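You operate a simulated robot arm through the tools that you are given. There is no shell and no other tool. Be economical: measure what you need, move in short steps, check, and stop when the job is done.

You are at the controls of a simulated robot arm. One attempt, no reset.

TASK
Stop filling the pot and drain it with the black plug instead.
Fine: blue and black taps shut before the plugs are swapped, blue plug in the rack's middle hole; open the black tap wide and shut it once the pot is empty.
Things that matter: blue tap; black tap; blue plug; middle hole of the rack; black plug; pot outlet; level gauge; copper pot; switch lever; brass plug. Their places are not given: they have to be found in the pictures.

Only the result counts: the job must be done as asked and must still hold three seconds after the hand-in. Knocking over, shifting, dropping, spilling or breaking anything else fails it.

THE ROBOT
A 6-joint arm with a two-finger parallel gripper, fixed in place. Base frame: the origin is at the foot of the arm, x ahead of it, y to its left, z up. Readings come in mm, degrees, newtons and seconds.
With the tool pointing down near the work surface it reaches from about 180 to 640 mm from the base axis. Its first joint turns from -66.0 to 66.0 degrees. Payload 2.9 kg.
The TCP is the grasp point between the finger pads, 30 mm short of the fingertips. In the tool frame z runs along the fingers and y along their closing line. The gripper opens to 110 mm. The fingers are 20 mm wide and 10 mm thick; the gripper's body (48 by 112 mm) begins 55 mm behind the TCP.
Orientation is that of the tool frame in the base frame, as [roll, pitch, yaw] about the fixed x, y, z axes, in that order (R = Rz(yaw) Ry(pitch) Rx(roll)). With the fingers straight down and closing along the base's y, the tool's x points along the base's -x, its y along +y and its z along -z.

THE INTERFACE
- The arm moves only by the tool play_rows. Its argument "targets" is a list that holds one entry, the list of rows, each a list of 6 numbers: the shift along the tool's x, y, z in mm, then the turn, a rotation vector about the tool's x, y, z in degrees. In form: [[[x, y, z, rx, ry, rz], ...]]. A call has 1 to 20 rows; each row shifts and turns the commanded pose from where the row before left it, along the tool's axes as they then stand. "claw" is the opening, from 0 (shut) to 1 (fully open), set as the call begins (left out, the last holds). Each row takes 0.2 s and may step no farther than 50 mm and 8.6 degrees from the row before; otherwise, or with a gripper value out of range, the whole call is refused. Where a pose cannot be reached the arm comes as near as it can. A force on the tool above 90 N (or 10 N above the force at the start of the call, whichever is more), or a blocked arm, ends the call early, and 0.2 s more pass. Each finger travels about 108 mm/s and halts on what it meets, pressing with about 30 N; the grip force reading is that of the motor and also rises with nothing between the fingers. The clock runs only during rows and for 0.2 s after the last one: add rows that do not move to give the fingers time. The reply holds the time, the measured pose of the TCP, the force on the tool along the base axes, the opening and the grip force, in the units named above and with some noise, and new pictures: "show" is both (left out), scene, wrist or none.
- Cameras (640 x 400 px; columns grow to the right, rows downward): "scene" is fixed at [67.4, 432.7, 1386.6]; the picture's right is [-0.72, -0.69, 0.00], its down [-0.42, 0.44, -0.80] and it looks along [0.55, -0.57, -0.61] (base axes); focal length 282 px, centre (320, 200). "wrist" rides on the gripper at [72, 17, -103] in the tool frame; the picture's right is [-0.23, 0.97, 0.00], its down [-0.76, -0.18, -0.62] and it looks along [-0.61, -0.14, 0.78] (tool axes); focal length 222 px, centre (320, 200).
- locate(camera, pixels): there is no depth. For up to 12 entries [column, row, z] of the newest picture of that camera ("zoom" is the newest enlarged one), the place [x, y] in the base frame at which the ray of that pixel passes the height z, good to about 3 mm, but the place of the scene camera against the robot may be out by one fixed shift of up to 25 mm in any direction. The clock stands still meanwhile.
- close_up(camera, box): a new picture of the part [left, top, right, bottom] of that camera's present view, enlarged. The clock stands still meanwhile.
- job_done(): hands the job in; it is judged then, once.

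Keep the steps short. Do not move on a guess: measure, check each grasp and each placing, and mend mistakes. In all there are 80 turns and 200 pictures (those below and enlarged ones count). Leave the gripper open and the arm clear of the work at the hand-in unless told otherwise, and finish with a single line.

The tools are called as name(argument=value, ...) on one line, values as JSON. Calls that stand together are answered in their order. play_rows: Moves the arm, as the interface text tells. Its arguments: {"type":"object","properties":{"targets":{"type":"array","items":{"type":"array","items":{"type":"array","items":{"type":"number"}}}},"claw":{"type":"number"},"show":{"type":"string","enum":["both","scene","wrist","none"]}},"required":["targets"]} The other tools are called the same way: locate (camera, pixels) gives the place at which the rays of pixels pass given heights; close_up (camera, box) takes an enlarged picture of a part of a camera's view; job_done () hands the job in.

At the start:

```text
t: 0.0
tool_pos: [433.7, -100.1, 1180.8]
ee_rot: [180.0, 0.0, -180.0]
ft_force: [0.3, -0.1, 0.0]
finger_gap: 109.8
grasp_force: 0.2
```

scene: 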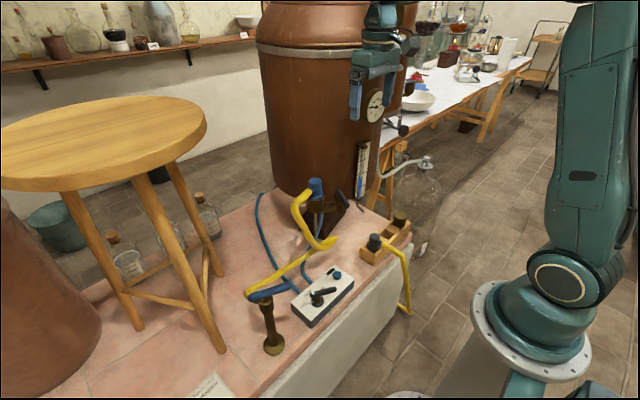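
wrist: 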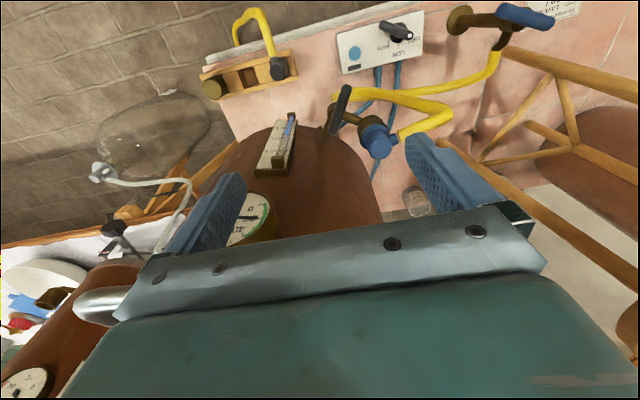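

I'll begin by enlarging the work area in both views.

close_up(camera="scene", box=[230, 150, 430, 275])

close_up(camera="scene", box=[200, 250, 400, 375])

close_up(camera="wrist", box=[190, 0, 430, 150])

close_up(camera="wrist", box=[320, 0, 600, 175])

```text
3.20 times, centred on (330, 212) of scene
```

zoom: 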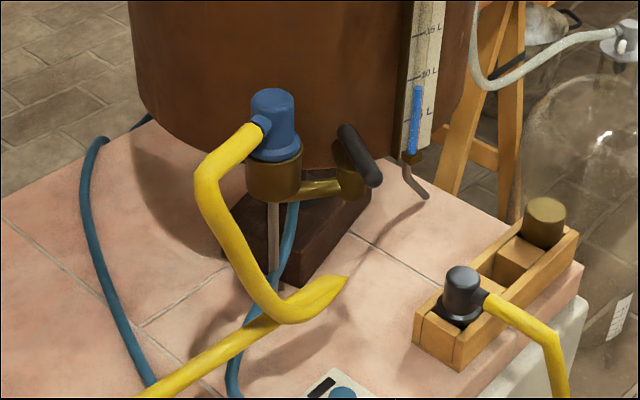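

```text
3.20 times, centred on (300, 312) of scene
```

zoom: 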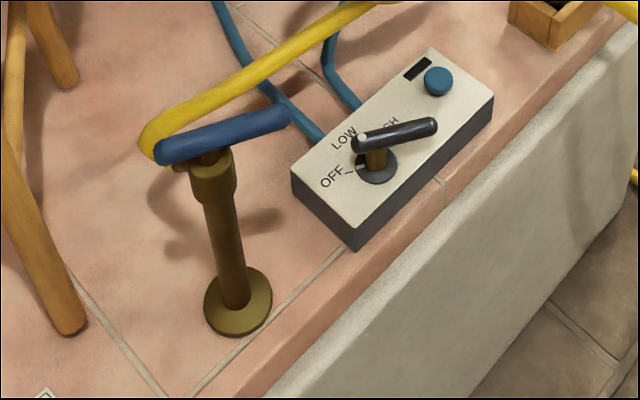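

```text
2.67 times, centred on (310, 75) of wrist
```

zoom: 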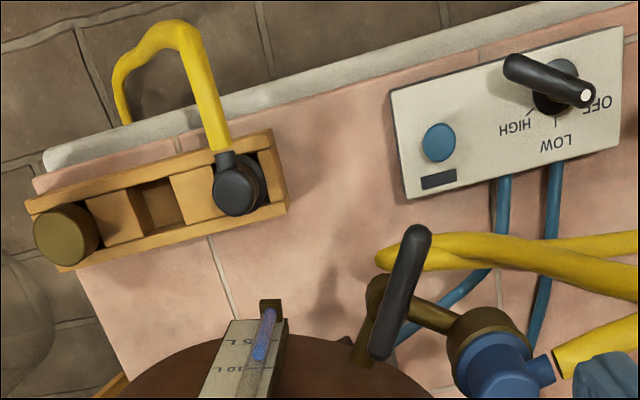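

```text
2.29 times, centred on (460, 88) of wrist
```

zoom: 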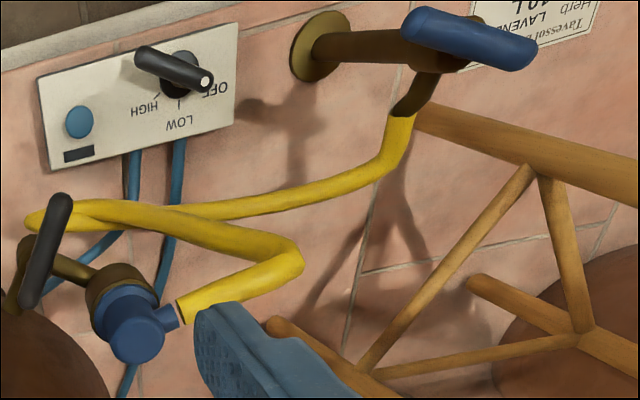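

Let me locate the main things with the wrist view at plausible heights (602 table, others above).

locate(camera="wrist", pixels=[[279, 68, 680], [279, 68, 640], [250, 77, 640], [212, 90, 660], [376, 135, 760], [376, 135, 700], [344, 88, 760], [500, 15, 750], [552, 22, 750], [460, 20, 602], [396, 28, 680], [355, 53, 650]])

locate(camera="scene", pixels=[[374, 236, 680], [374, 236, 660], [374, 250, 640], [400, 216, 660], [316, 181, 760], [316, 181, 720], [338, 195, 720], [350, 208, 720], [250, 298, 750], [288, 287, 750], [273, 347, 602], [322, 296, 680]])

```text
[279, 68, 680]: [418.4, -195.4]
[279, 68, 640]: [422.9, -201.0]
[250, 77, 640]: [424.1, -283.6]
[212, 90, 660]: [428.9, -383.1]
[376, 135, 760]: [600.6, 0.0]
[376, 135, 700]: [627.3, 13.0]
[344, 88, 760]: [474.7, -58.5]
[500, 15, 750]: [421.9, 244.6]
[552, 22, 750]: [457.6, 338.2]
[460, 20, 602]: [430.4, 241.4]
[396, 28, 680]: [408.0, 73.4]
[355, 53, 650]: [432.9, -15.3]
```

```text
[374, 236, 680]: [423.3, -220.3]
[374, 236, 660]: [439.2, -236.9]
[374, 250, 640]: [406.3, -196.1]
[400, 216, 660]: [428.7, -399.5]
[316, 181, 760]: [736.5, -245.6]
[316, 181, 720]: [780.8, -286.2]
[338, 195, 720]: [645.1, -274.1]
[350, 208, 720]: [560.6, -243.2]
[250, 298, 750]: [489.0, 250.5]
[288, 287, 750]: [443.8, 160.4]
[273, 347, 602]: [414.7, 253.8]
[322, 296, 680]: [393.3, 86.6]
```

Triangulating, the blue handle is about (422,226,844), post foot (430,241,602), and the scene camera is off by about (15,-13). Before moving I check where the stool stands.

locate(camera="scene", pixels=[[221, 350, 602], [137, 338, 602], [205, 135, 1000], [205, 135, 1100], [150, 180, 1100], [205, 135, 1200], [60, 190, 1100], [220, 270, 602]])

locate(camera="wrist", pixels=[[510, 50, 900], [510, 50, 700], [638, 90, 900], [470, 150, 602], [555, 80, 700]])

close_up(camera="scene", box=[0, 80, 320, 400])

```text
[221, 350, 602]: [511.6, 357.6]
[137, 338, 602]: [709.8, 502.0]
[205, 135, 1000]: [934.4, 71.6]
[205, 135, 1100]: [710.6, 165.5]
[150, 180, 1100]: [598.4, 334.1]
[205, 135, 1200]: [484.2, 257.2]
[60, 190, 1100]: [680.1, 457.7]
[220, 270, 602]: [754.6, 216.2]
```

```text
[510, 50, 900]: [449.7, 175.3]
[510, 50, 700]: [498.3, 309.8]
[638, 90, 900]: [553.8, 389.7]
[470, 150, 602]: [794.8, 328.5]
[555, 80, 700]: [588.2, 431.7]
```

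```text
1.25 times, centred on (160, 240) of scene
```

zoom: 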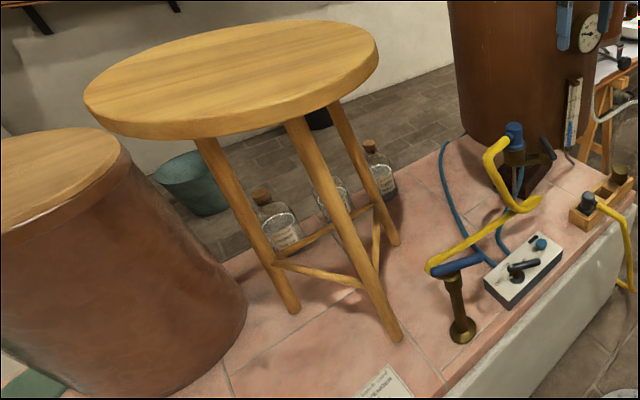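

The stool stays beyond x≈500, so I go back to x≈311, left and down to look at the blue tap.

play_rows(targets=[[[30, 38, 10, 0, 0, 0], [30, 38, 10, 0, 0, 0], [30, 38, 10, 0, 0, 0], [33, 36, 10, 0, 0, 0], [0, 40, 28, 0, 0, 0], [0, 40, 28, 0, 0, 0], [0, 40, 28, 0, 0, 0], [0, 40, 28, 0, 0, 0], [0, 41, 28, 0, 0, 0], [0, 0, 26, 0, 0, 0]]])

```text
t: 2.2
tool_pos: [311.4, 252.3, 973.2]
ee_rot: [180.0, 0.1, 180.0]
ft_force: [-0.2, 0.2, 0.6]
finger_gap: 110.1
grasp_force: 0.0
```

scene: 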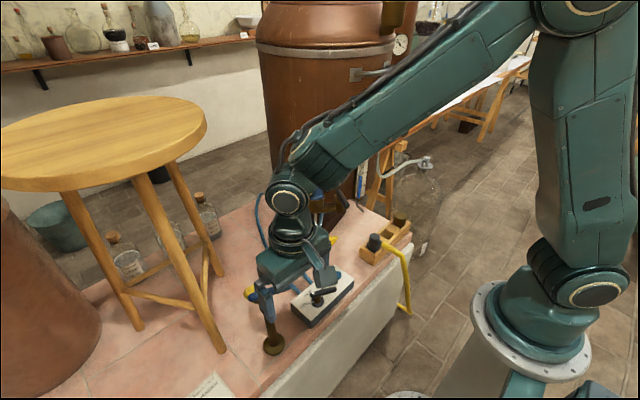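
wrist: 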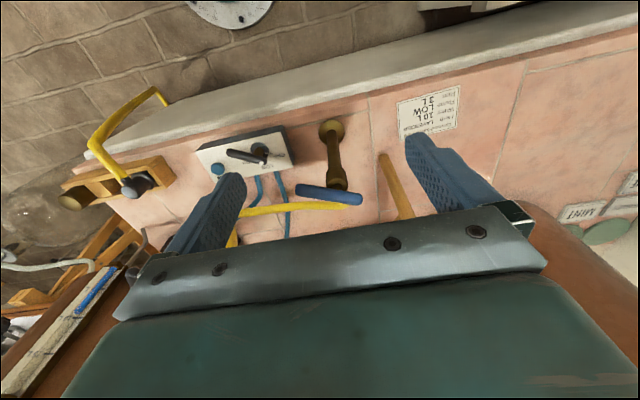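

close_up(camera="wrist", box=[230, 110, 430, 235])

close_up(camera="wrist", box=[380, 70, 480, 140])

close_up(camera="wrist", box=[0, 240, 160, 340])

locate(camera="wrist", pixels=[[299, 190, 844], [359, 198, 844], [330, 195, 844], [340, 186, 830], [331, 130, 602], [349, 207, 830], [335, 180, 800]])

```text
3.20 times, centred on (330, 172) of wrist
```

zoom: 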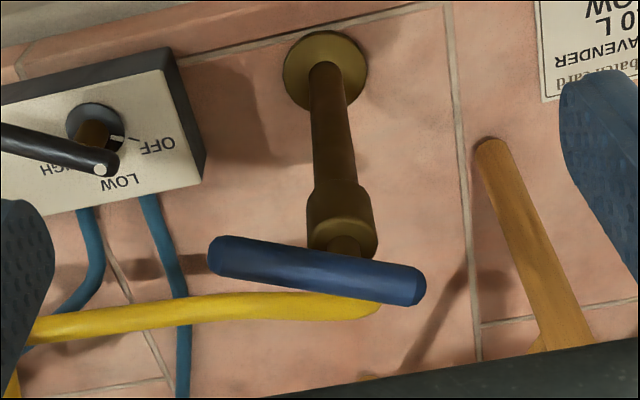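

```text
5.71 times, centred on (430, 105) of wrist
```

zoom: 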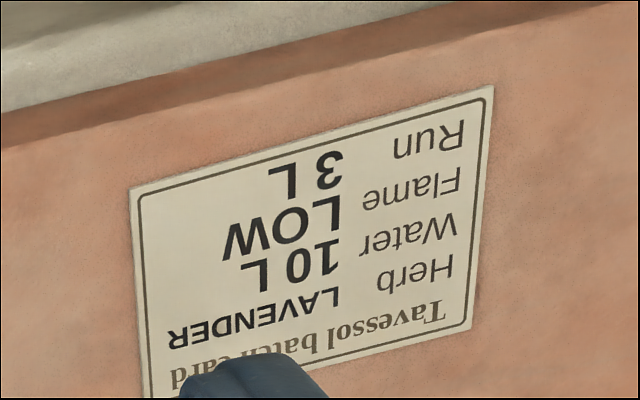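

```text
4.00 times, centred on (80, 290) of wrist
```

zoom: 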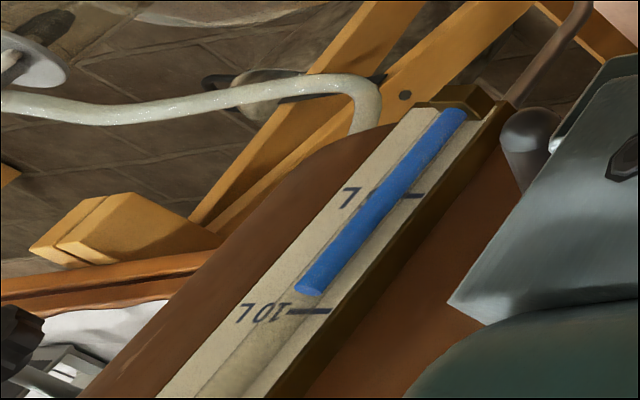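

```text
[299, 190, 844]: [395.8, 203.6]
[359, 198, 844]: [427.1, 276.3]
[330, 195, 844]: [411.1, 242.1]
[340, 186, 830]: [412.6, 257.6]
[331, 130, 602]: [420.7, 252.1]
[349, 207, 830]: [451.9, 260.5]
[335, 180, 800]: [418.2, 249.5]
```

close_up(camera="wrist", box=[285, 170, 381, 230])

close_up(camera="wrist", box=[190, 120, 294, 185])

close_up(camera="scene", box=[230, 240, 358, 320])

```text
6.67 times, centred on (333, 200) of wrist
```

zoom: 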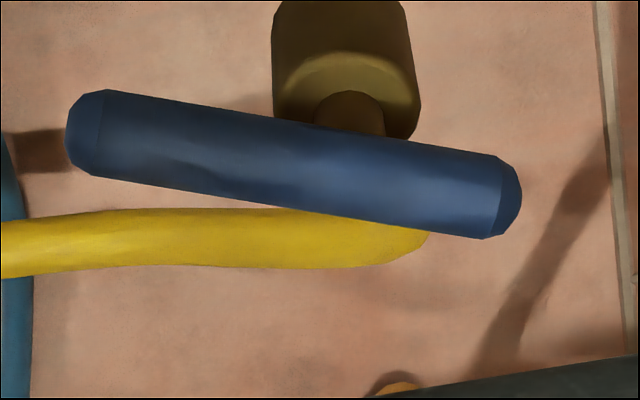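

```text
6.15 times, centred on (242, 152) of wrist
```

zoom: 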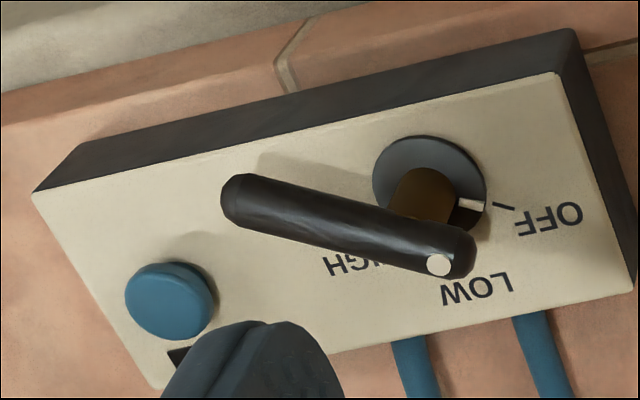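

```text
5.00 times, centred on (294, 280) of scene
```

zoom: 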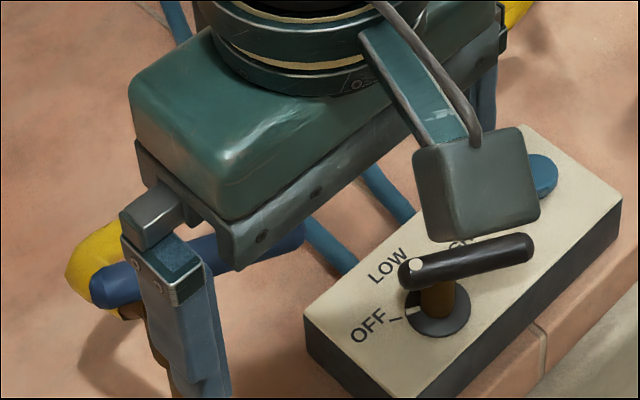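

The switch stands at OFF (its mark meets the OFF tick), so it stays untouched. The blue handle runs from about (408,198) to (442,277) at z≈826, with its pivot about (429,248). I go above the pivot and turn the closing line square to the handle.

play_rows(targets=[[[-40, -1, 24, 0, 0, 0], [-40, -1, 24, 0, 0, 0], [-38, -2, 22, 0, 0, 0], [0, 0, 0, 0, 0, -8.25], [0, 0, 0, 0, 0, -8.25], [0, 0, 0, 0, 0, -8.25], [0, 0, 0, 0, 0, -8.25], [0, 0, 0, 0, 0, -8.25], [0, 0, 0, 0, 0, -8.25], [0, 0, 0, 0, 0, -8.25], [0, 0, 0, 0, 0, -8.25]]], claw=0.5)

close_up(camera="wrist", box=[160, 60, 480, 260])

```text
t: 4.6
tool_pos: [429.6, 247.9, 903.3]
ee_rot: [-179.9, 0.0, -113.9]
ft_force: [-0.3, 0.7, 0.0]
finger_gap: 55.1
grasp_force: 0.0
```

scene: 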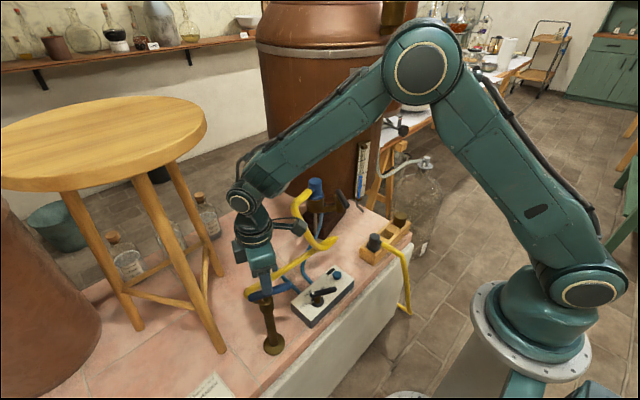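
wrist: 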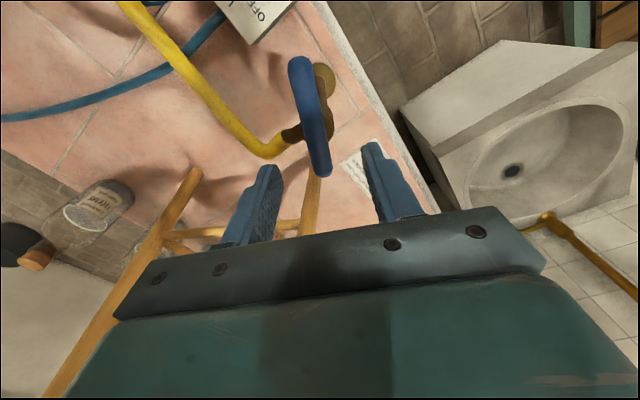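

```text
2.00 times, centred on (320, 160) of wrist
```

zoom: 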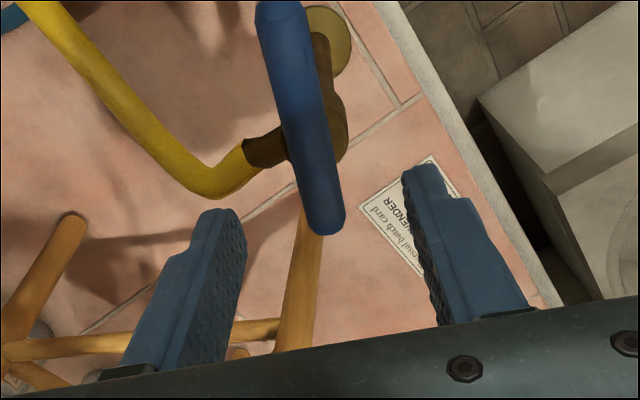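

locate(camera="wrist", pixels=[[299, 62, 826], [322, 172, 826], [311, 125, 826], [284, 137, 780], [284, 137, 800], [325, 133, 800], [296, 132, 790], [324, 80, 602], [262, 150, 770], [297, 57, 826], [323, 176, 826]])

close_up(camera="wrist", box=[240, 50, 368, 185])

close_up(camera="scene", box=[280, 130, 400, 210])

```text
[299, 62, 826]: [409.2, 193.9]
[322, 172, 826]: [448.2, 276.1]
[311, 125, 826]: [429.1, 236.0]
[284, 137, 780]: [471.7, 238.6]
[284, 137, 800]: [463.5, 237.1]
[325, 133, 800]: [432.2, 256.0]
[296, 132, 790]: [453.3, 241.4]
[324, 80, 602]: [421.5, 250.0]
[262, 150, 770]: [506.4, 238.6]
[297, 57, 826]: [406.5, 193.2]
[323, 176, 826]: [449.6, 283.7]
```

```text
2.96 times, centred on (304, 118) of wrist
```

zoom: 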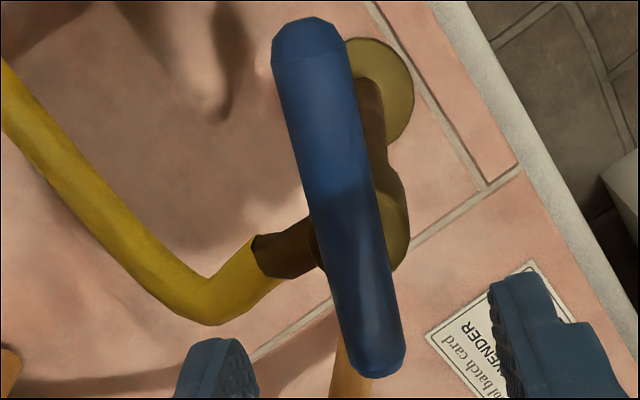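

```text
5.00 times, centred on (340, 170) of scene
```

zoom: 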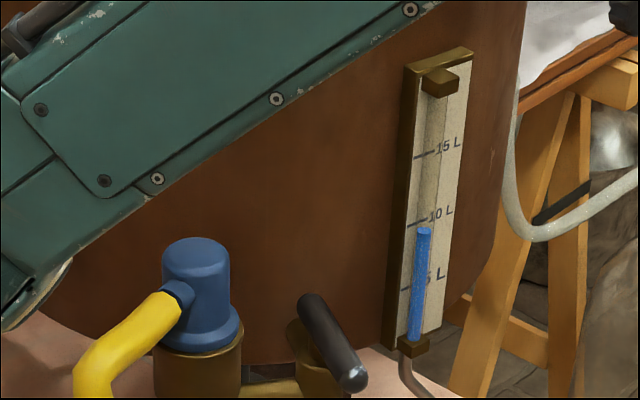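

The gauge shows about 9.3 L. I lower onto the blue handle with the gripper half open, then compare the gauge again to see whether it rises.

play_rows(targets=[[[0, 0, 20, 0, 0, 0], [0, 0, 20, 0, 0, 0], [0, 0, 19, 0, 0, 0], [0, 0, 0, 0, 0, 0]]])

close_up(camera="scene", box=[340, 130, 400, 210])

close_up(camera="scene", box=[220, 250, 320, 330])

```text
t: 5.6
tool_pos: [429.8, 248.1, 844.2]
ee_rot: [180.0, 0.0, -114.1]
ft_force: [0.5, 0.4, -0.1]
finger_gap: 55.1
grasp_force: 0.1
```

scene: 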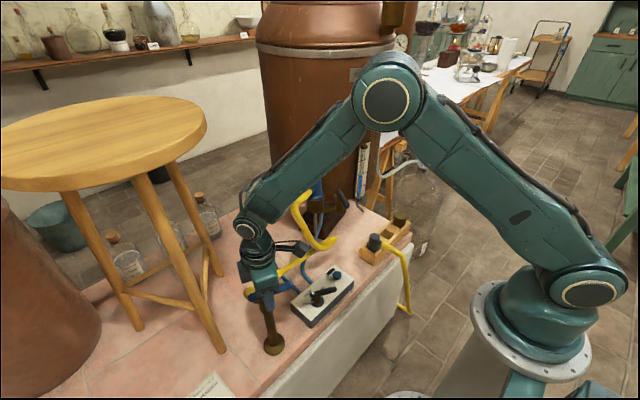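
wrist: 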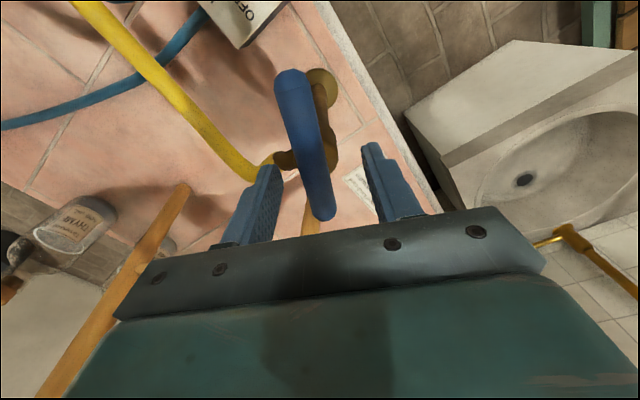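

```text
5.00 times, centred on (370, 170) of scene
```

zoom: 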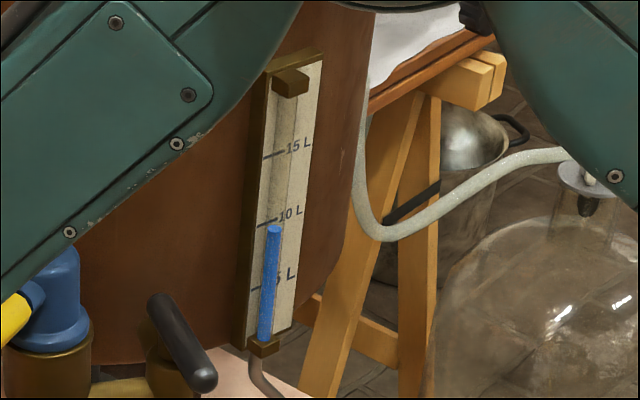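

```text
5.00 times, centred on (270, 290) of scene
```

zoom: 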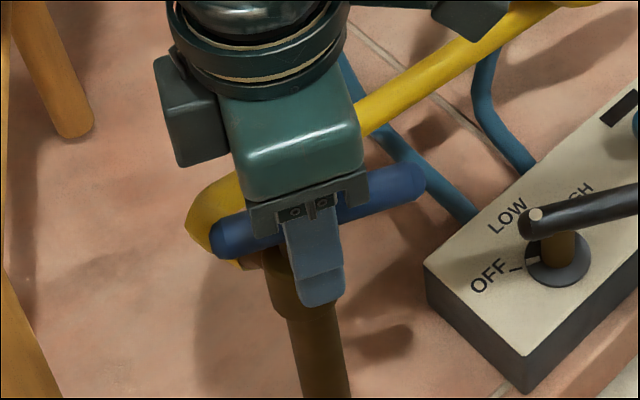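

The level creeps up, so the blue tap is open. Closing on its handle now.

play_rows(targets=[[[0, 0, 0, 0, 0, 0], [0, 0, 0, 0, 0, 0], [0, 0, 0, 0, 0, 0]]], claw=0, show="wrist")

```text
t: 6.4
tool_pos: [432.6, 245.8, 846.1]
ee_rot: [-179.6, 0.1, -114.4]
ft_force: [29.4, -12.7, -12.9]
finger_gap: 18.6
grasp_force: 44.8
```

wrist: 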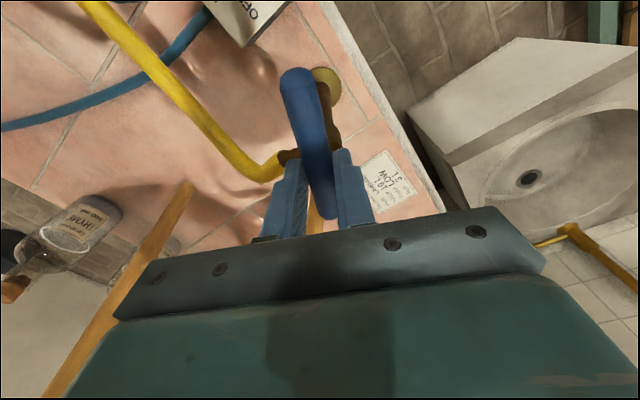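

Gap 18.6 mm: the handle is held, with a 30 N sideways load along minus tool y. I relax it by shifting that way.

play_rows(targets=[[[0, -3, 0, 0, 0, 0], [0, -2, 0, 0, 0, 0], [0, 0, 0, 0, 0, 0]]], show="none")

```text
t: 7.2
tool_pos: [433.2, 245.7, 845.7]
ee_rot: [179.8, 0.0, -113.9]
ft_force: [6.1, -3.9, 7.4]
finger_gap: 18.7
grasp_force: 45.3
```

Load relaxed. I try a small turn one way (tool −z rotation) and read the response.

play_rows(targets=[[[0, 0, 0, 0, 0, -4], [0, 0, 0, 0, 0, -4], [0, 0, 0, 0, 0, 0]]], show="wrist")

```text
t: 8.0
tool_pos: [433.0, 247.1, 845.6]
ee_rot: [-179.9, 0.2, -105.8]
ft_force: [8.3, 2.0, 7.0]
finger_gap: 18.4
grasp_force: 45.0
```

wrist: 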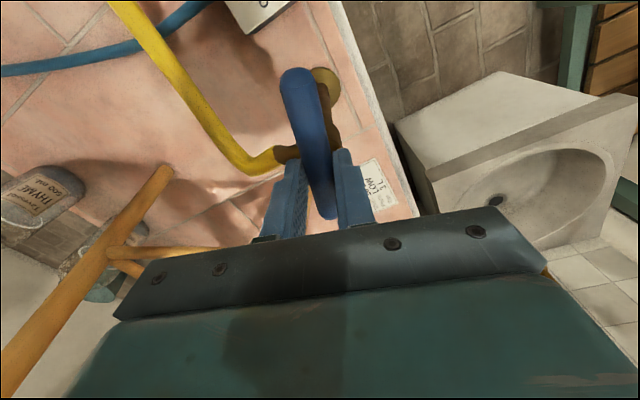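

It followed freely. I continue this way in small steps, watching for an end stop.

play_rows(targets=[[[0, 0, 0, 0, 0, -6], [0, 0, 0, 0, 0, -6], [0, 0, 0, 0, 0, -6], [0, 0, 0, 0, 0, -6], [0, 0, 0, 0, 0, 0]]], show="both")

close_up(camera="scene", box=[340, 130, 400, 210])

close_up(camera="wrist", box=[200, 40, 400, 240])

```text
t: 9.2
tool_pos: [435.1, 244.5, 845.2]
ee_rot: [-180.0, -0.2, -82.0]
ft_force: [15.5, -5.1, 4.7]
finger_gap: 21.3
grasp_force: 44.9
```

scene: 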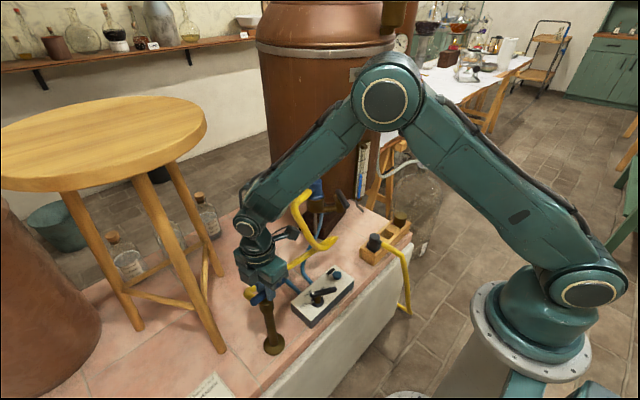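
wrist: 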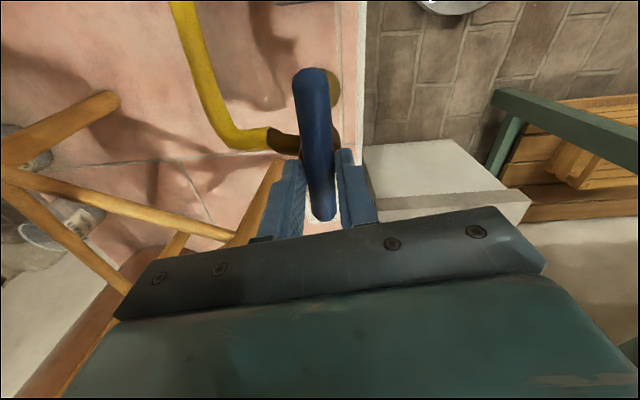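

```text
5.00 times, centred on (370, 170) of scene
```

zoom: 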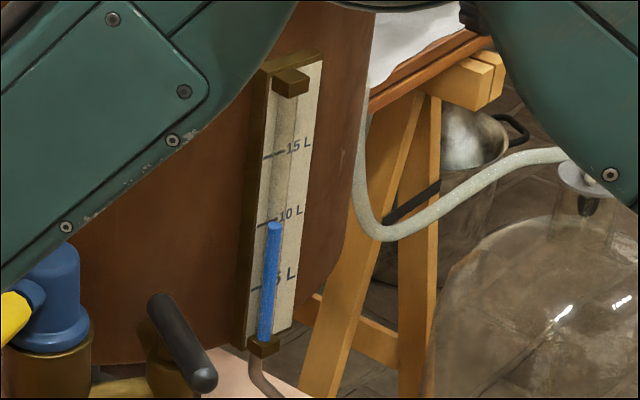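

```text
2.00 times, centred on (300, 140) of wrist
```

zoom: 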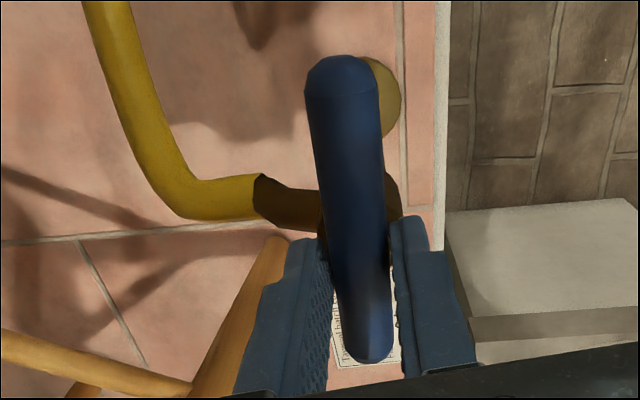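

The gap grew to 21.3 mm and the handle now lags the fingers, lying square across the spout: likely a stop. I wait a second and compare the gauge (column top now row 222 in the enlargement).

play_rows(targets=[[[0, 0, 0, 0, 0, 0], [0, 0, 0, 0, 0, 0], [0, 0, 0, 0, 0, 0], [0, 0, 0, 0, 0, 0], [0, 0, 0, 0, 0, 0], [0, 0, 0, 0, 0, 0], [0, 0, 0, 0, 0, 0]]], show="scene")

close_up(camera="scene", box=[340, 130, 400, 210])

```text
t: 10.8
tool_pos: [436.1, 245.9, 844.9]
ee_rot: [-179.8, -0.1, -82.4]
ft_force: [19.6, -9.2, 6.3]
finger_gap: 21.2
grasp_force: 44.7
```

scene: 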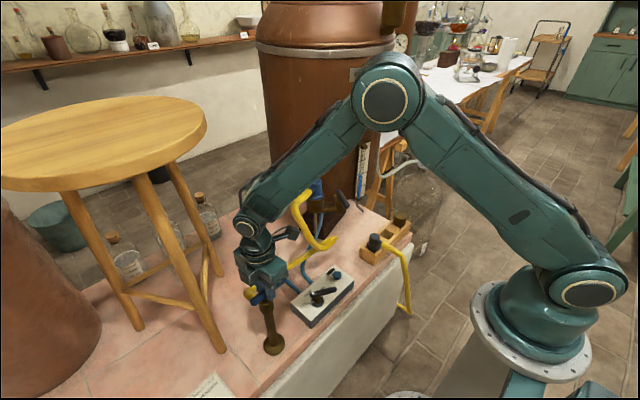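

```text
5.00 times, centred on (370, 170) of scene
```

zoom: 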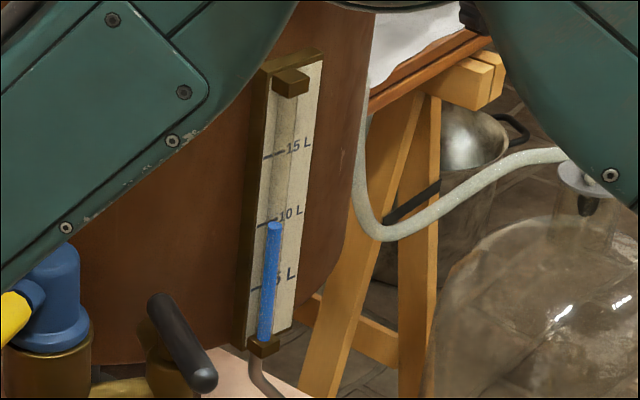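

The column top stayed at row 222: the flow has stopped, with the handle square to the spout at its stop. I release, rise and turn back.

play_rows(targets=[[[0, 0, 0, 0, 0, 0], [0, 0, 0, 0, 0, 0], [0, 0, -40, 0, 0, 0], [0, 0, -40, 0, 0, 0], [0, 0, 0, 0, 0, 8.2], [0, 0, 0, 0, 0, 8.2], [0, 0, 0, 0, 0, 8.2], [0, 0, 0, 0, 0, 8.2], [0, 0, 0, 0, 0, 8.2], [0, 0, 0, 0, 0, 8.2], [0, 0, 0, 0, 0, 8.2], [0, 0, 0, 0, 0, 8.2], [0, 0, 0, 0, 0, 8.2], [0, 0, 0, 0, 0, 8.2], [0, 0, 0, 0, 0, 8.2], [0, 0, 0, 0, 0, 8]]], claw=0.5, show="wrist")

close_up(camera="scene", box=[340, 130, 400, 210])

```text
t: 14.2
tool_pos: [432.9, 244.9, 924.0]
ee_rot: [179.9, -0.1, 179.7]
ft_force: [0.9, 0.6, 0.4]
finger_gap: 54.9
grasp_force: 0.0
```

wrist: 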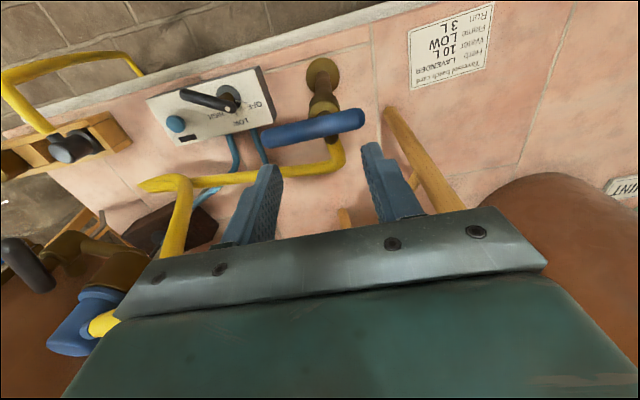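

```text
5.00 times, centred on (370, 170) of scene
```

zoom: 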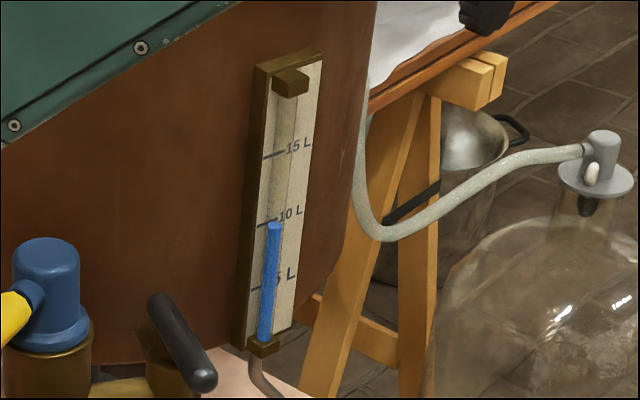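

Level unchanged (row 222): blue tap is shut. Now I move to look at the black tap and pot outlet from TCP about (364,-52,1046).

play_rows(targets=[[[17, -5, -40, 0, 0, 0], [17, -27, -38, 0, 0, 0], [17, -30, -34, 0, 0, 0], [18, -40, -10, 0, 0, 0], [0, -49, 0, 0, 0, 0], [0, -49, 0, 0, 0, 0], [0, -49, 0, 0, 0, 0], [0, -48, 0, 0, 0, 0], [0, 0, 0, 0, 0, 0]]], show="both")

close_up(camera="wrist", box=[220, 90, 460, 240])

```text
t: 16.2
tool_pos: [364.8, -51.4, 1047.2]
ee_rot: [179.9, 0.0, 179.8]
ft_force: [0.0, 0.1, -0.5]
finger_gap: 54.7
grasp_force: 0.0
```

scene: 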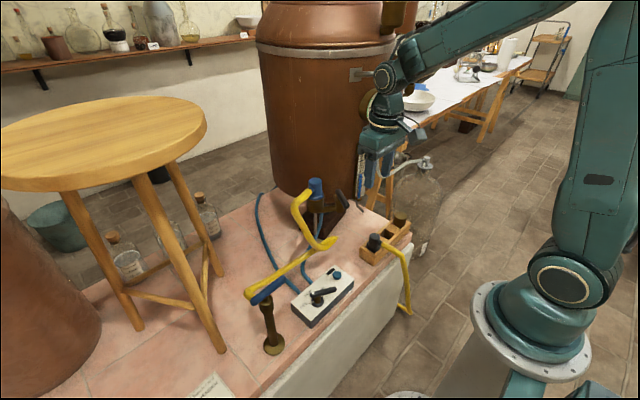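
wrist: 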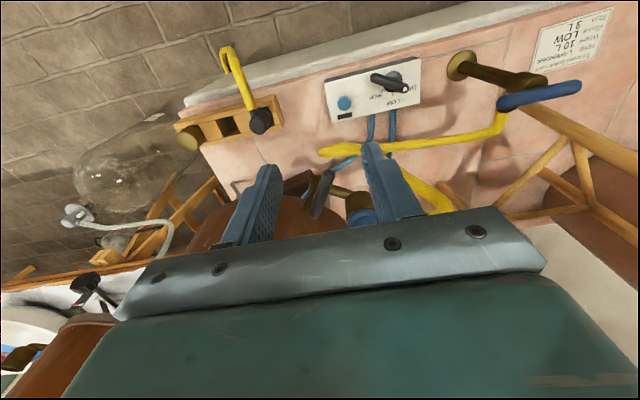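

```text
2.67 times, centred on (340, 165) of wrist
```

zoom: 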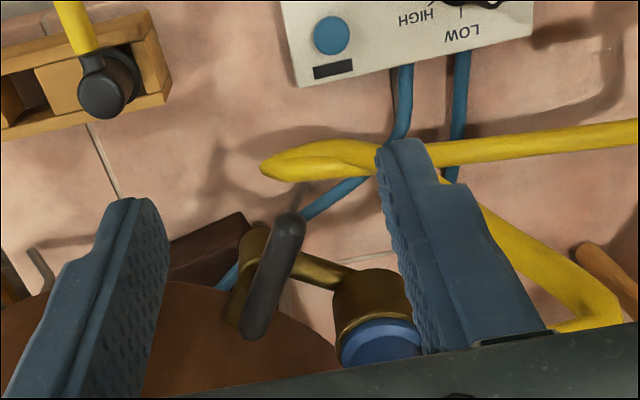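

The fingers hide part of it; I back off 80 mm and open wide for a clean view.

play_rows(targets=[[[40, 0, 0, 0, 0, 0], [40, 10, 0, 0, 0, 0], [0, 0, 0, 0, 0, 0]]], claw=1, show="wrist")

close_up(camera="wrist", box=[260, 100, 420, 200])

close_up(camera="scene", box=[290, 160, 370, 240])

close_up(camera="wrist", box=[160, 40, 320, 140])

```text
t: 17.0
tool_pos: [283.2, -40.5, 1047.0]
ee_rot: [-180.0, 0.0, 179.7]
ft_force: [0.3, 0.5, 0.5]
finger_gap: 109.9
grasp_force: 0.0
```

wrist: 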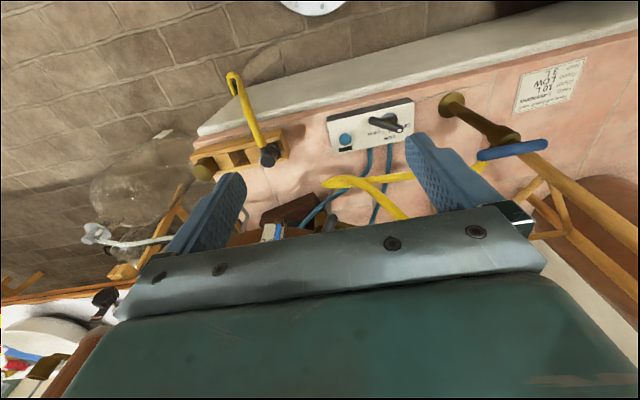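

```text
4.00 times, centred on (340, 150) of wrist
```

zoom: 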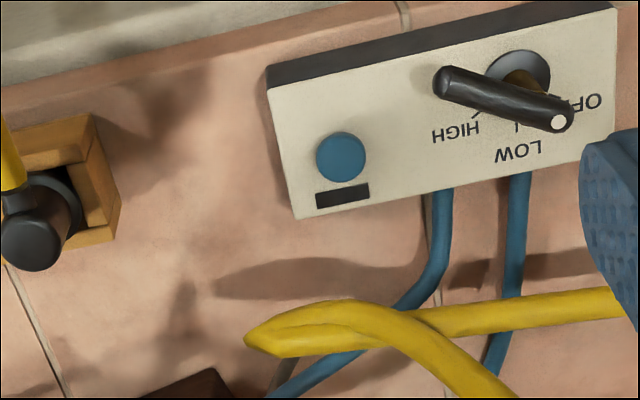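

```text
5.00 times, centred on (330, 200) of scene
```

zoom: 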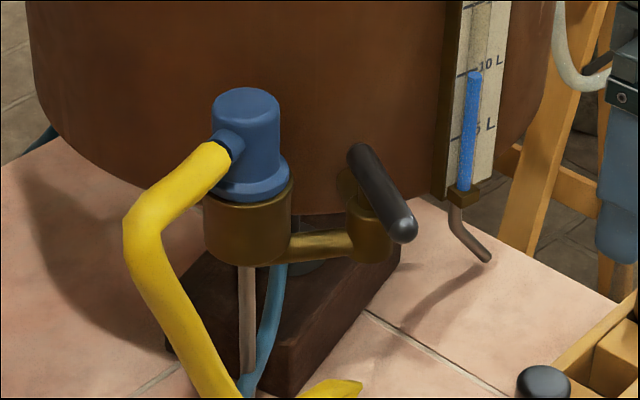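

```text
4.00 times, centred on (240, 90) of wrist
```

zoom: 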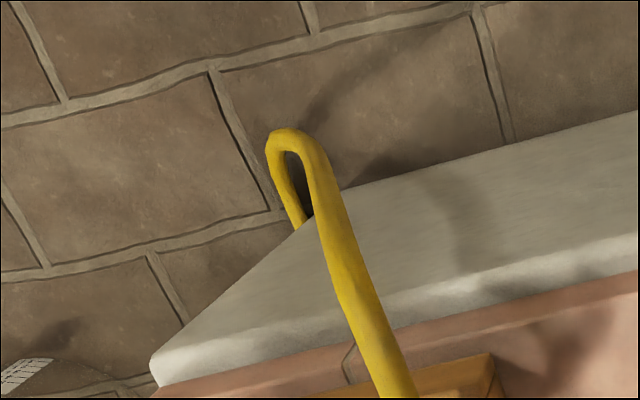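

Wrong way for this camera: things near the hand fall low. I raise and go forward to (420,-60,1090), well above the lever (z≈920).

play_rows(targets=[[[-20, -5, -30, 0, 0, 0], [-39, -5, -13, 0, 0, 0], [-39, -5, 0, 0, 0, 0], [-39, -5, 0, 0, 0, 0], [0, 0, 0, 0, 0, 0]]], show="wrist")

close_up(camera="wrist", box=[270, 100, 430, 200])

close_up(camera="wrist", box=[190, 20, 350, 120])

```text
t: 18.2
tool_pos: [419.9, -62.1, 1090.0]
ee_rot: [-179.9, 0.0, 179.8]
ft_force: [0.3, 0.3, -0.2]
finger_gap: 110.0
grasp_force: 0.1
```

wrist: 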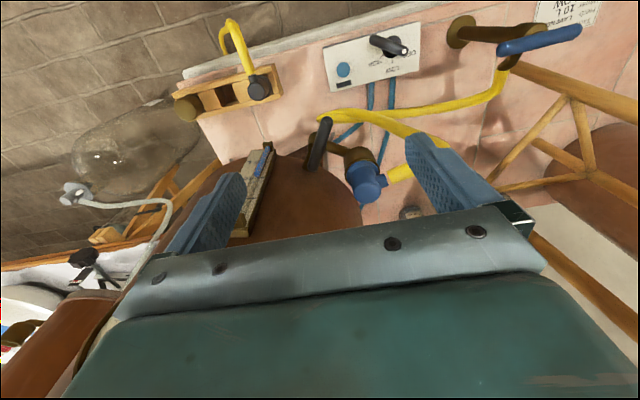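

```text
4.00 times, centred on (350, 150) of wrist
```

zoom: 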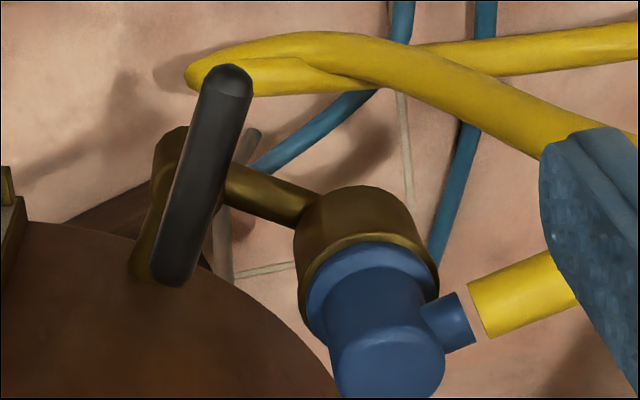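

```text
4.00 times, centred on (270, 70) of wrist
```

zoom: 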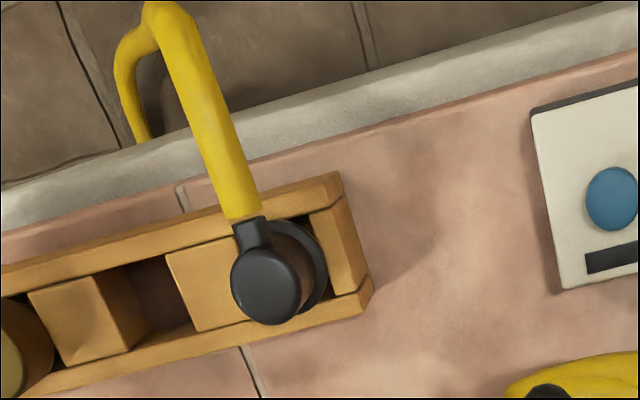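

The lever lies about (443,-57)–(503,-89) at z≈916. Before gripping it I need the pot wall's position: locating its lower edge in both views.

locate(camera="wrist", pixels=[[277.5, 155, 880], [320, 167, 880], [354, 200, 880], [277.5, 155, 840], [320, 167, 840], [354, 200, 840], [311, 138, 890], [340, 150, 890], [329, 146, 890], [362, 170, 935], [361, 153, 910]])

locate(camera="scene", pixels=[[278, 186, 880], [306, 201, 880], [352, 198, 880], [278, 186, 840], [306, 201, 840], [352, 198, 840]])

close_up(camera="scene", box=[304, 176, 368, 216])

close_up(camera="wrist", box=[290, 110, 370, 160])

```text
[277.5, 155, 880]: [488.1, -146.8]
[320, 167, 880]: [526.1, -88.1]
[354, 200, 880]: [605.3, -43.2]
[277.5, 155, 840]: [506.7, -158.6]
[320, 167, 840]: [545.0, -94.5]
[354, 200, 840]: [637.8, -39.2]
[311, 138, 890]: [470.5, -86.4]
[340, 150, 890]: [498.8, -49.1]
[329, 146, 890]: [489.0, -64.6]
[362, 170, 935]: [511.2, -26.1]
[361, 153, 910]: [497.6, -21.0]
```

```text
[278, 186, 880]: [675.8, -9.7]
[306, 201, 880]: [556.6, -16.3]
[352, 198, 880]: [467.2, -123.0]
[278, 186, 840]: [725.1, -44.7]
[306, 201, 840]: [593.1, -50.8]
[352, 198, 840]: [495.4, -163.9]
```

```text
10.00 times, centred on (336, 196) of scene
```

zoom: 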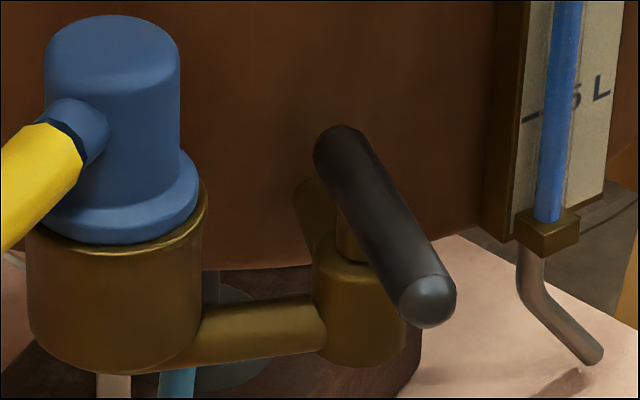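

```text
8.00 times, centred on (330, 135) of wrist
```

zoom: 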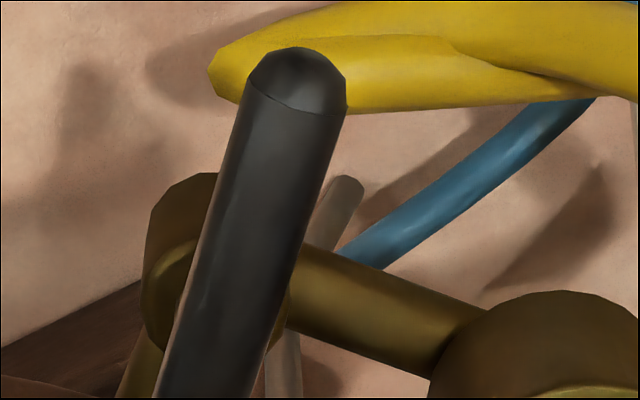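

The lever stands radially to the pot (pot centre ≈(670,-190), radius ≈175), pivot ≈(486,-80). I'll grip its long arm at about (459,-65), away from the pot wall. First I turn 28° and hover at z≈985.

play_rows(targets=[[[0, 0, 0, 0, 0, 7], [0, 0, 0, 0, 0, 7], [0, 0, 0, 0, 0, 7], [0, 0, 0, 0, 0, 7], [-18, 8, 30, 0, 0, 0], [-18, 8, 30, 0, 0, 0], [0, 0, 42, 0, 0, 0], [0, 0, 0, 0, 0, 0]]], claw=0.5, show="both")

close_up(camera="wrist", box=[230, 80, 430, 240])

close_up(camera="scene", box=[290, 130, 410, 230])

```text
t: 20.0
tool_pos: [460.5, -63.1, 987.8]
ee_rot: [180.0, 0.0, 151.7]
ft_force: [-0.4, 0.1, -0.7]
finger_gap: 55.0
grasp_force: 0.0
```

scene: 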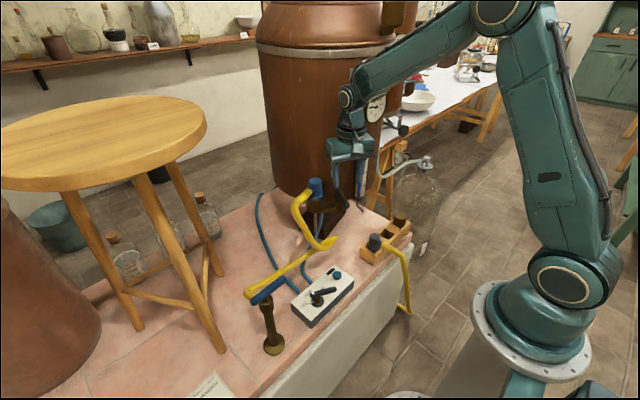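
wrist: 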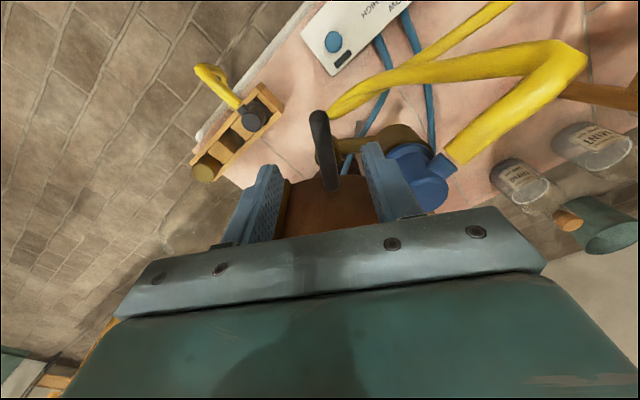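

```text
2.50 times, centred on (330, 160) of wrist
```

zoom: 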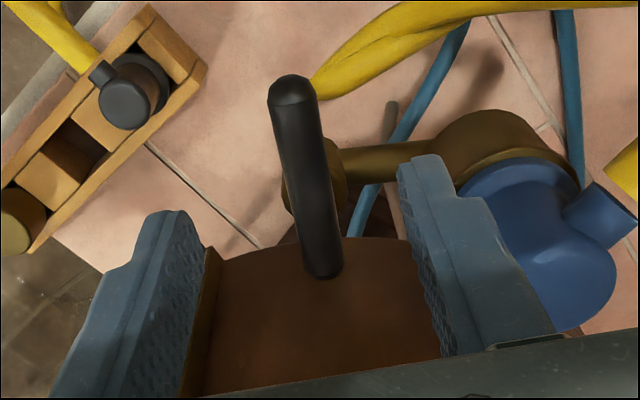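

```text
4.00 times, centred on (350, 180) of scene
```

zoom: 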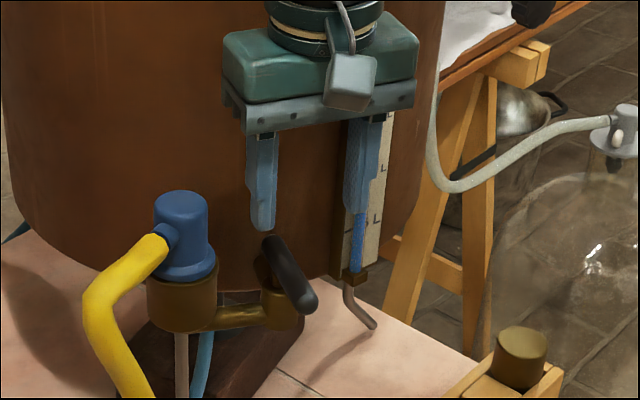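

locate(camera="wrist", pixels=[[319, 112, 916], [331, 189, 916], [319, 112, 908], [331, 189, 908], [350, 143, 890], [372, 138, 890], [406, 140, 925], [425, 190, 962], [318, 152, 905]])

```text
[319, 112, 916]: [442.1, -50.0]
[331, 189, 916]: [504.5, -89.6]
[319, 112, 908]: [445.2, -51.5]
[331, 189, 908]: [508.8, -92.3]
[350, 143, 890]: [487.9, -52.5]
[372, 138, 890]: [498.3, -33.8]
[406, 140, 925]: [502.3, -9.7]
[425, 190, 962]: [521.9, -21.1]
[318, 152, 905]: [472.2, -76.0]
```

The lever points at about 148°, square to its outlet pipe (≈60°). I turn 4° more, lower to z≈930 over its long arm and close.

play_rows(targets=[[[0, 0, 18, 0, 0, 4], [0, 0, 20, 0, 0, 0], [0, 0, 20, 0, 0, 0], [0, 0, 0, 0, 0, 0]]], show="wrist")

close_up(camera="wrist", box=[220, 80, 460, 240])

close_up(camera="scene", box=[290, 130, 410, 230])

```text
t: 21.0
tool_pos: [459.4, -64.4, 929.1]
ee_rot: [179.9, 0.0, 147.8]
ft_force: [-0.3, 0.0, 0.0]
finger_gap: 54.9
grasp_force: 0.2
```

wrist: 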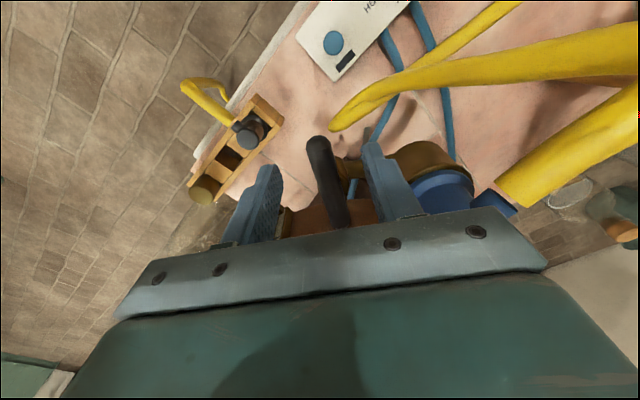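

```text
2.50 times, centred on (340, 160) of wrist
```

zoom: 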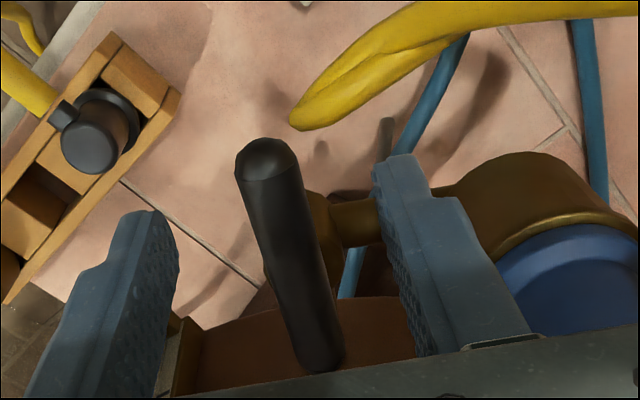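

```text
4.00 times, centred on (350, 180) of scene
```

zoom: 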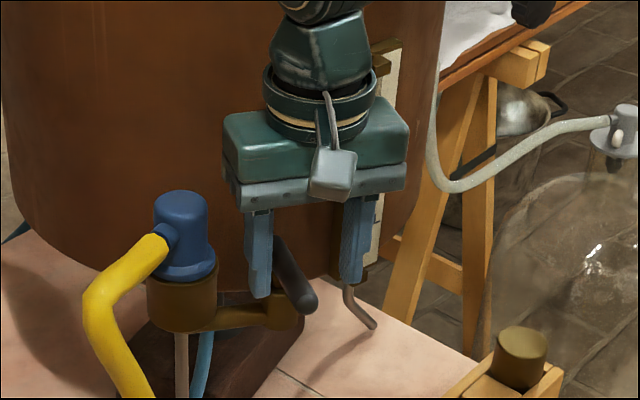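

play_rows(targets=[[[0, 0, 0, 0, 0, 0], [0, 0, 0, 0, 0, 0], [0, 0, 0, 0, 0, 0]]], claw=0, show="wrist")

close_up(camera="wrist", box=[220, 80, 460, 240])

```text
t: 21.8
tool_pos: [460.1, -64.3, 930.4]
ee_rot: [180.0, 0.1, 147.8]
ft_force: [-0.1, 0.6, 1.9]
finger_gap: 0.0
grasp_force: 29.6
```

wrist: 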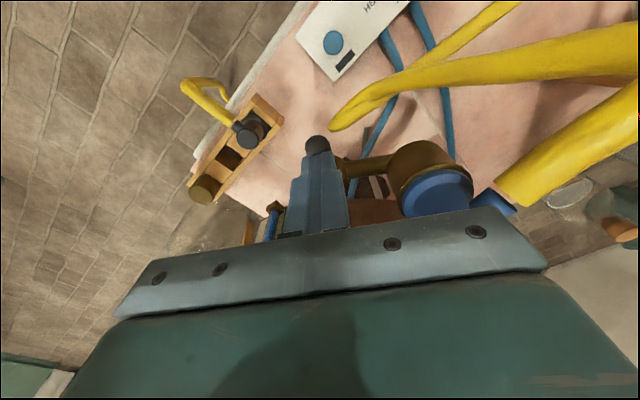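

```text
2.50 times, centred on (340, 160) of wrist
```

zoom: 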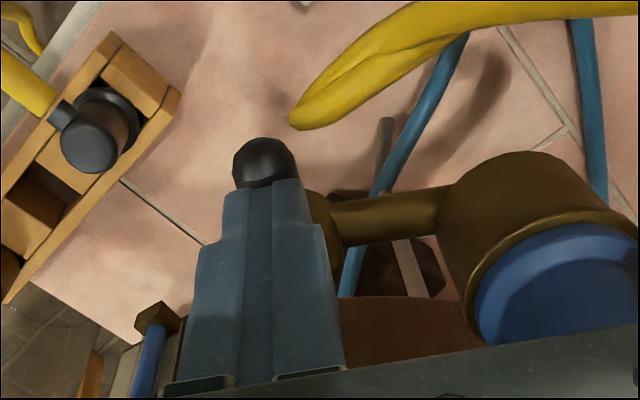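

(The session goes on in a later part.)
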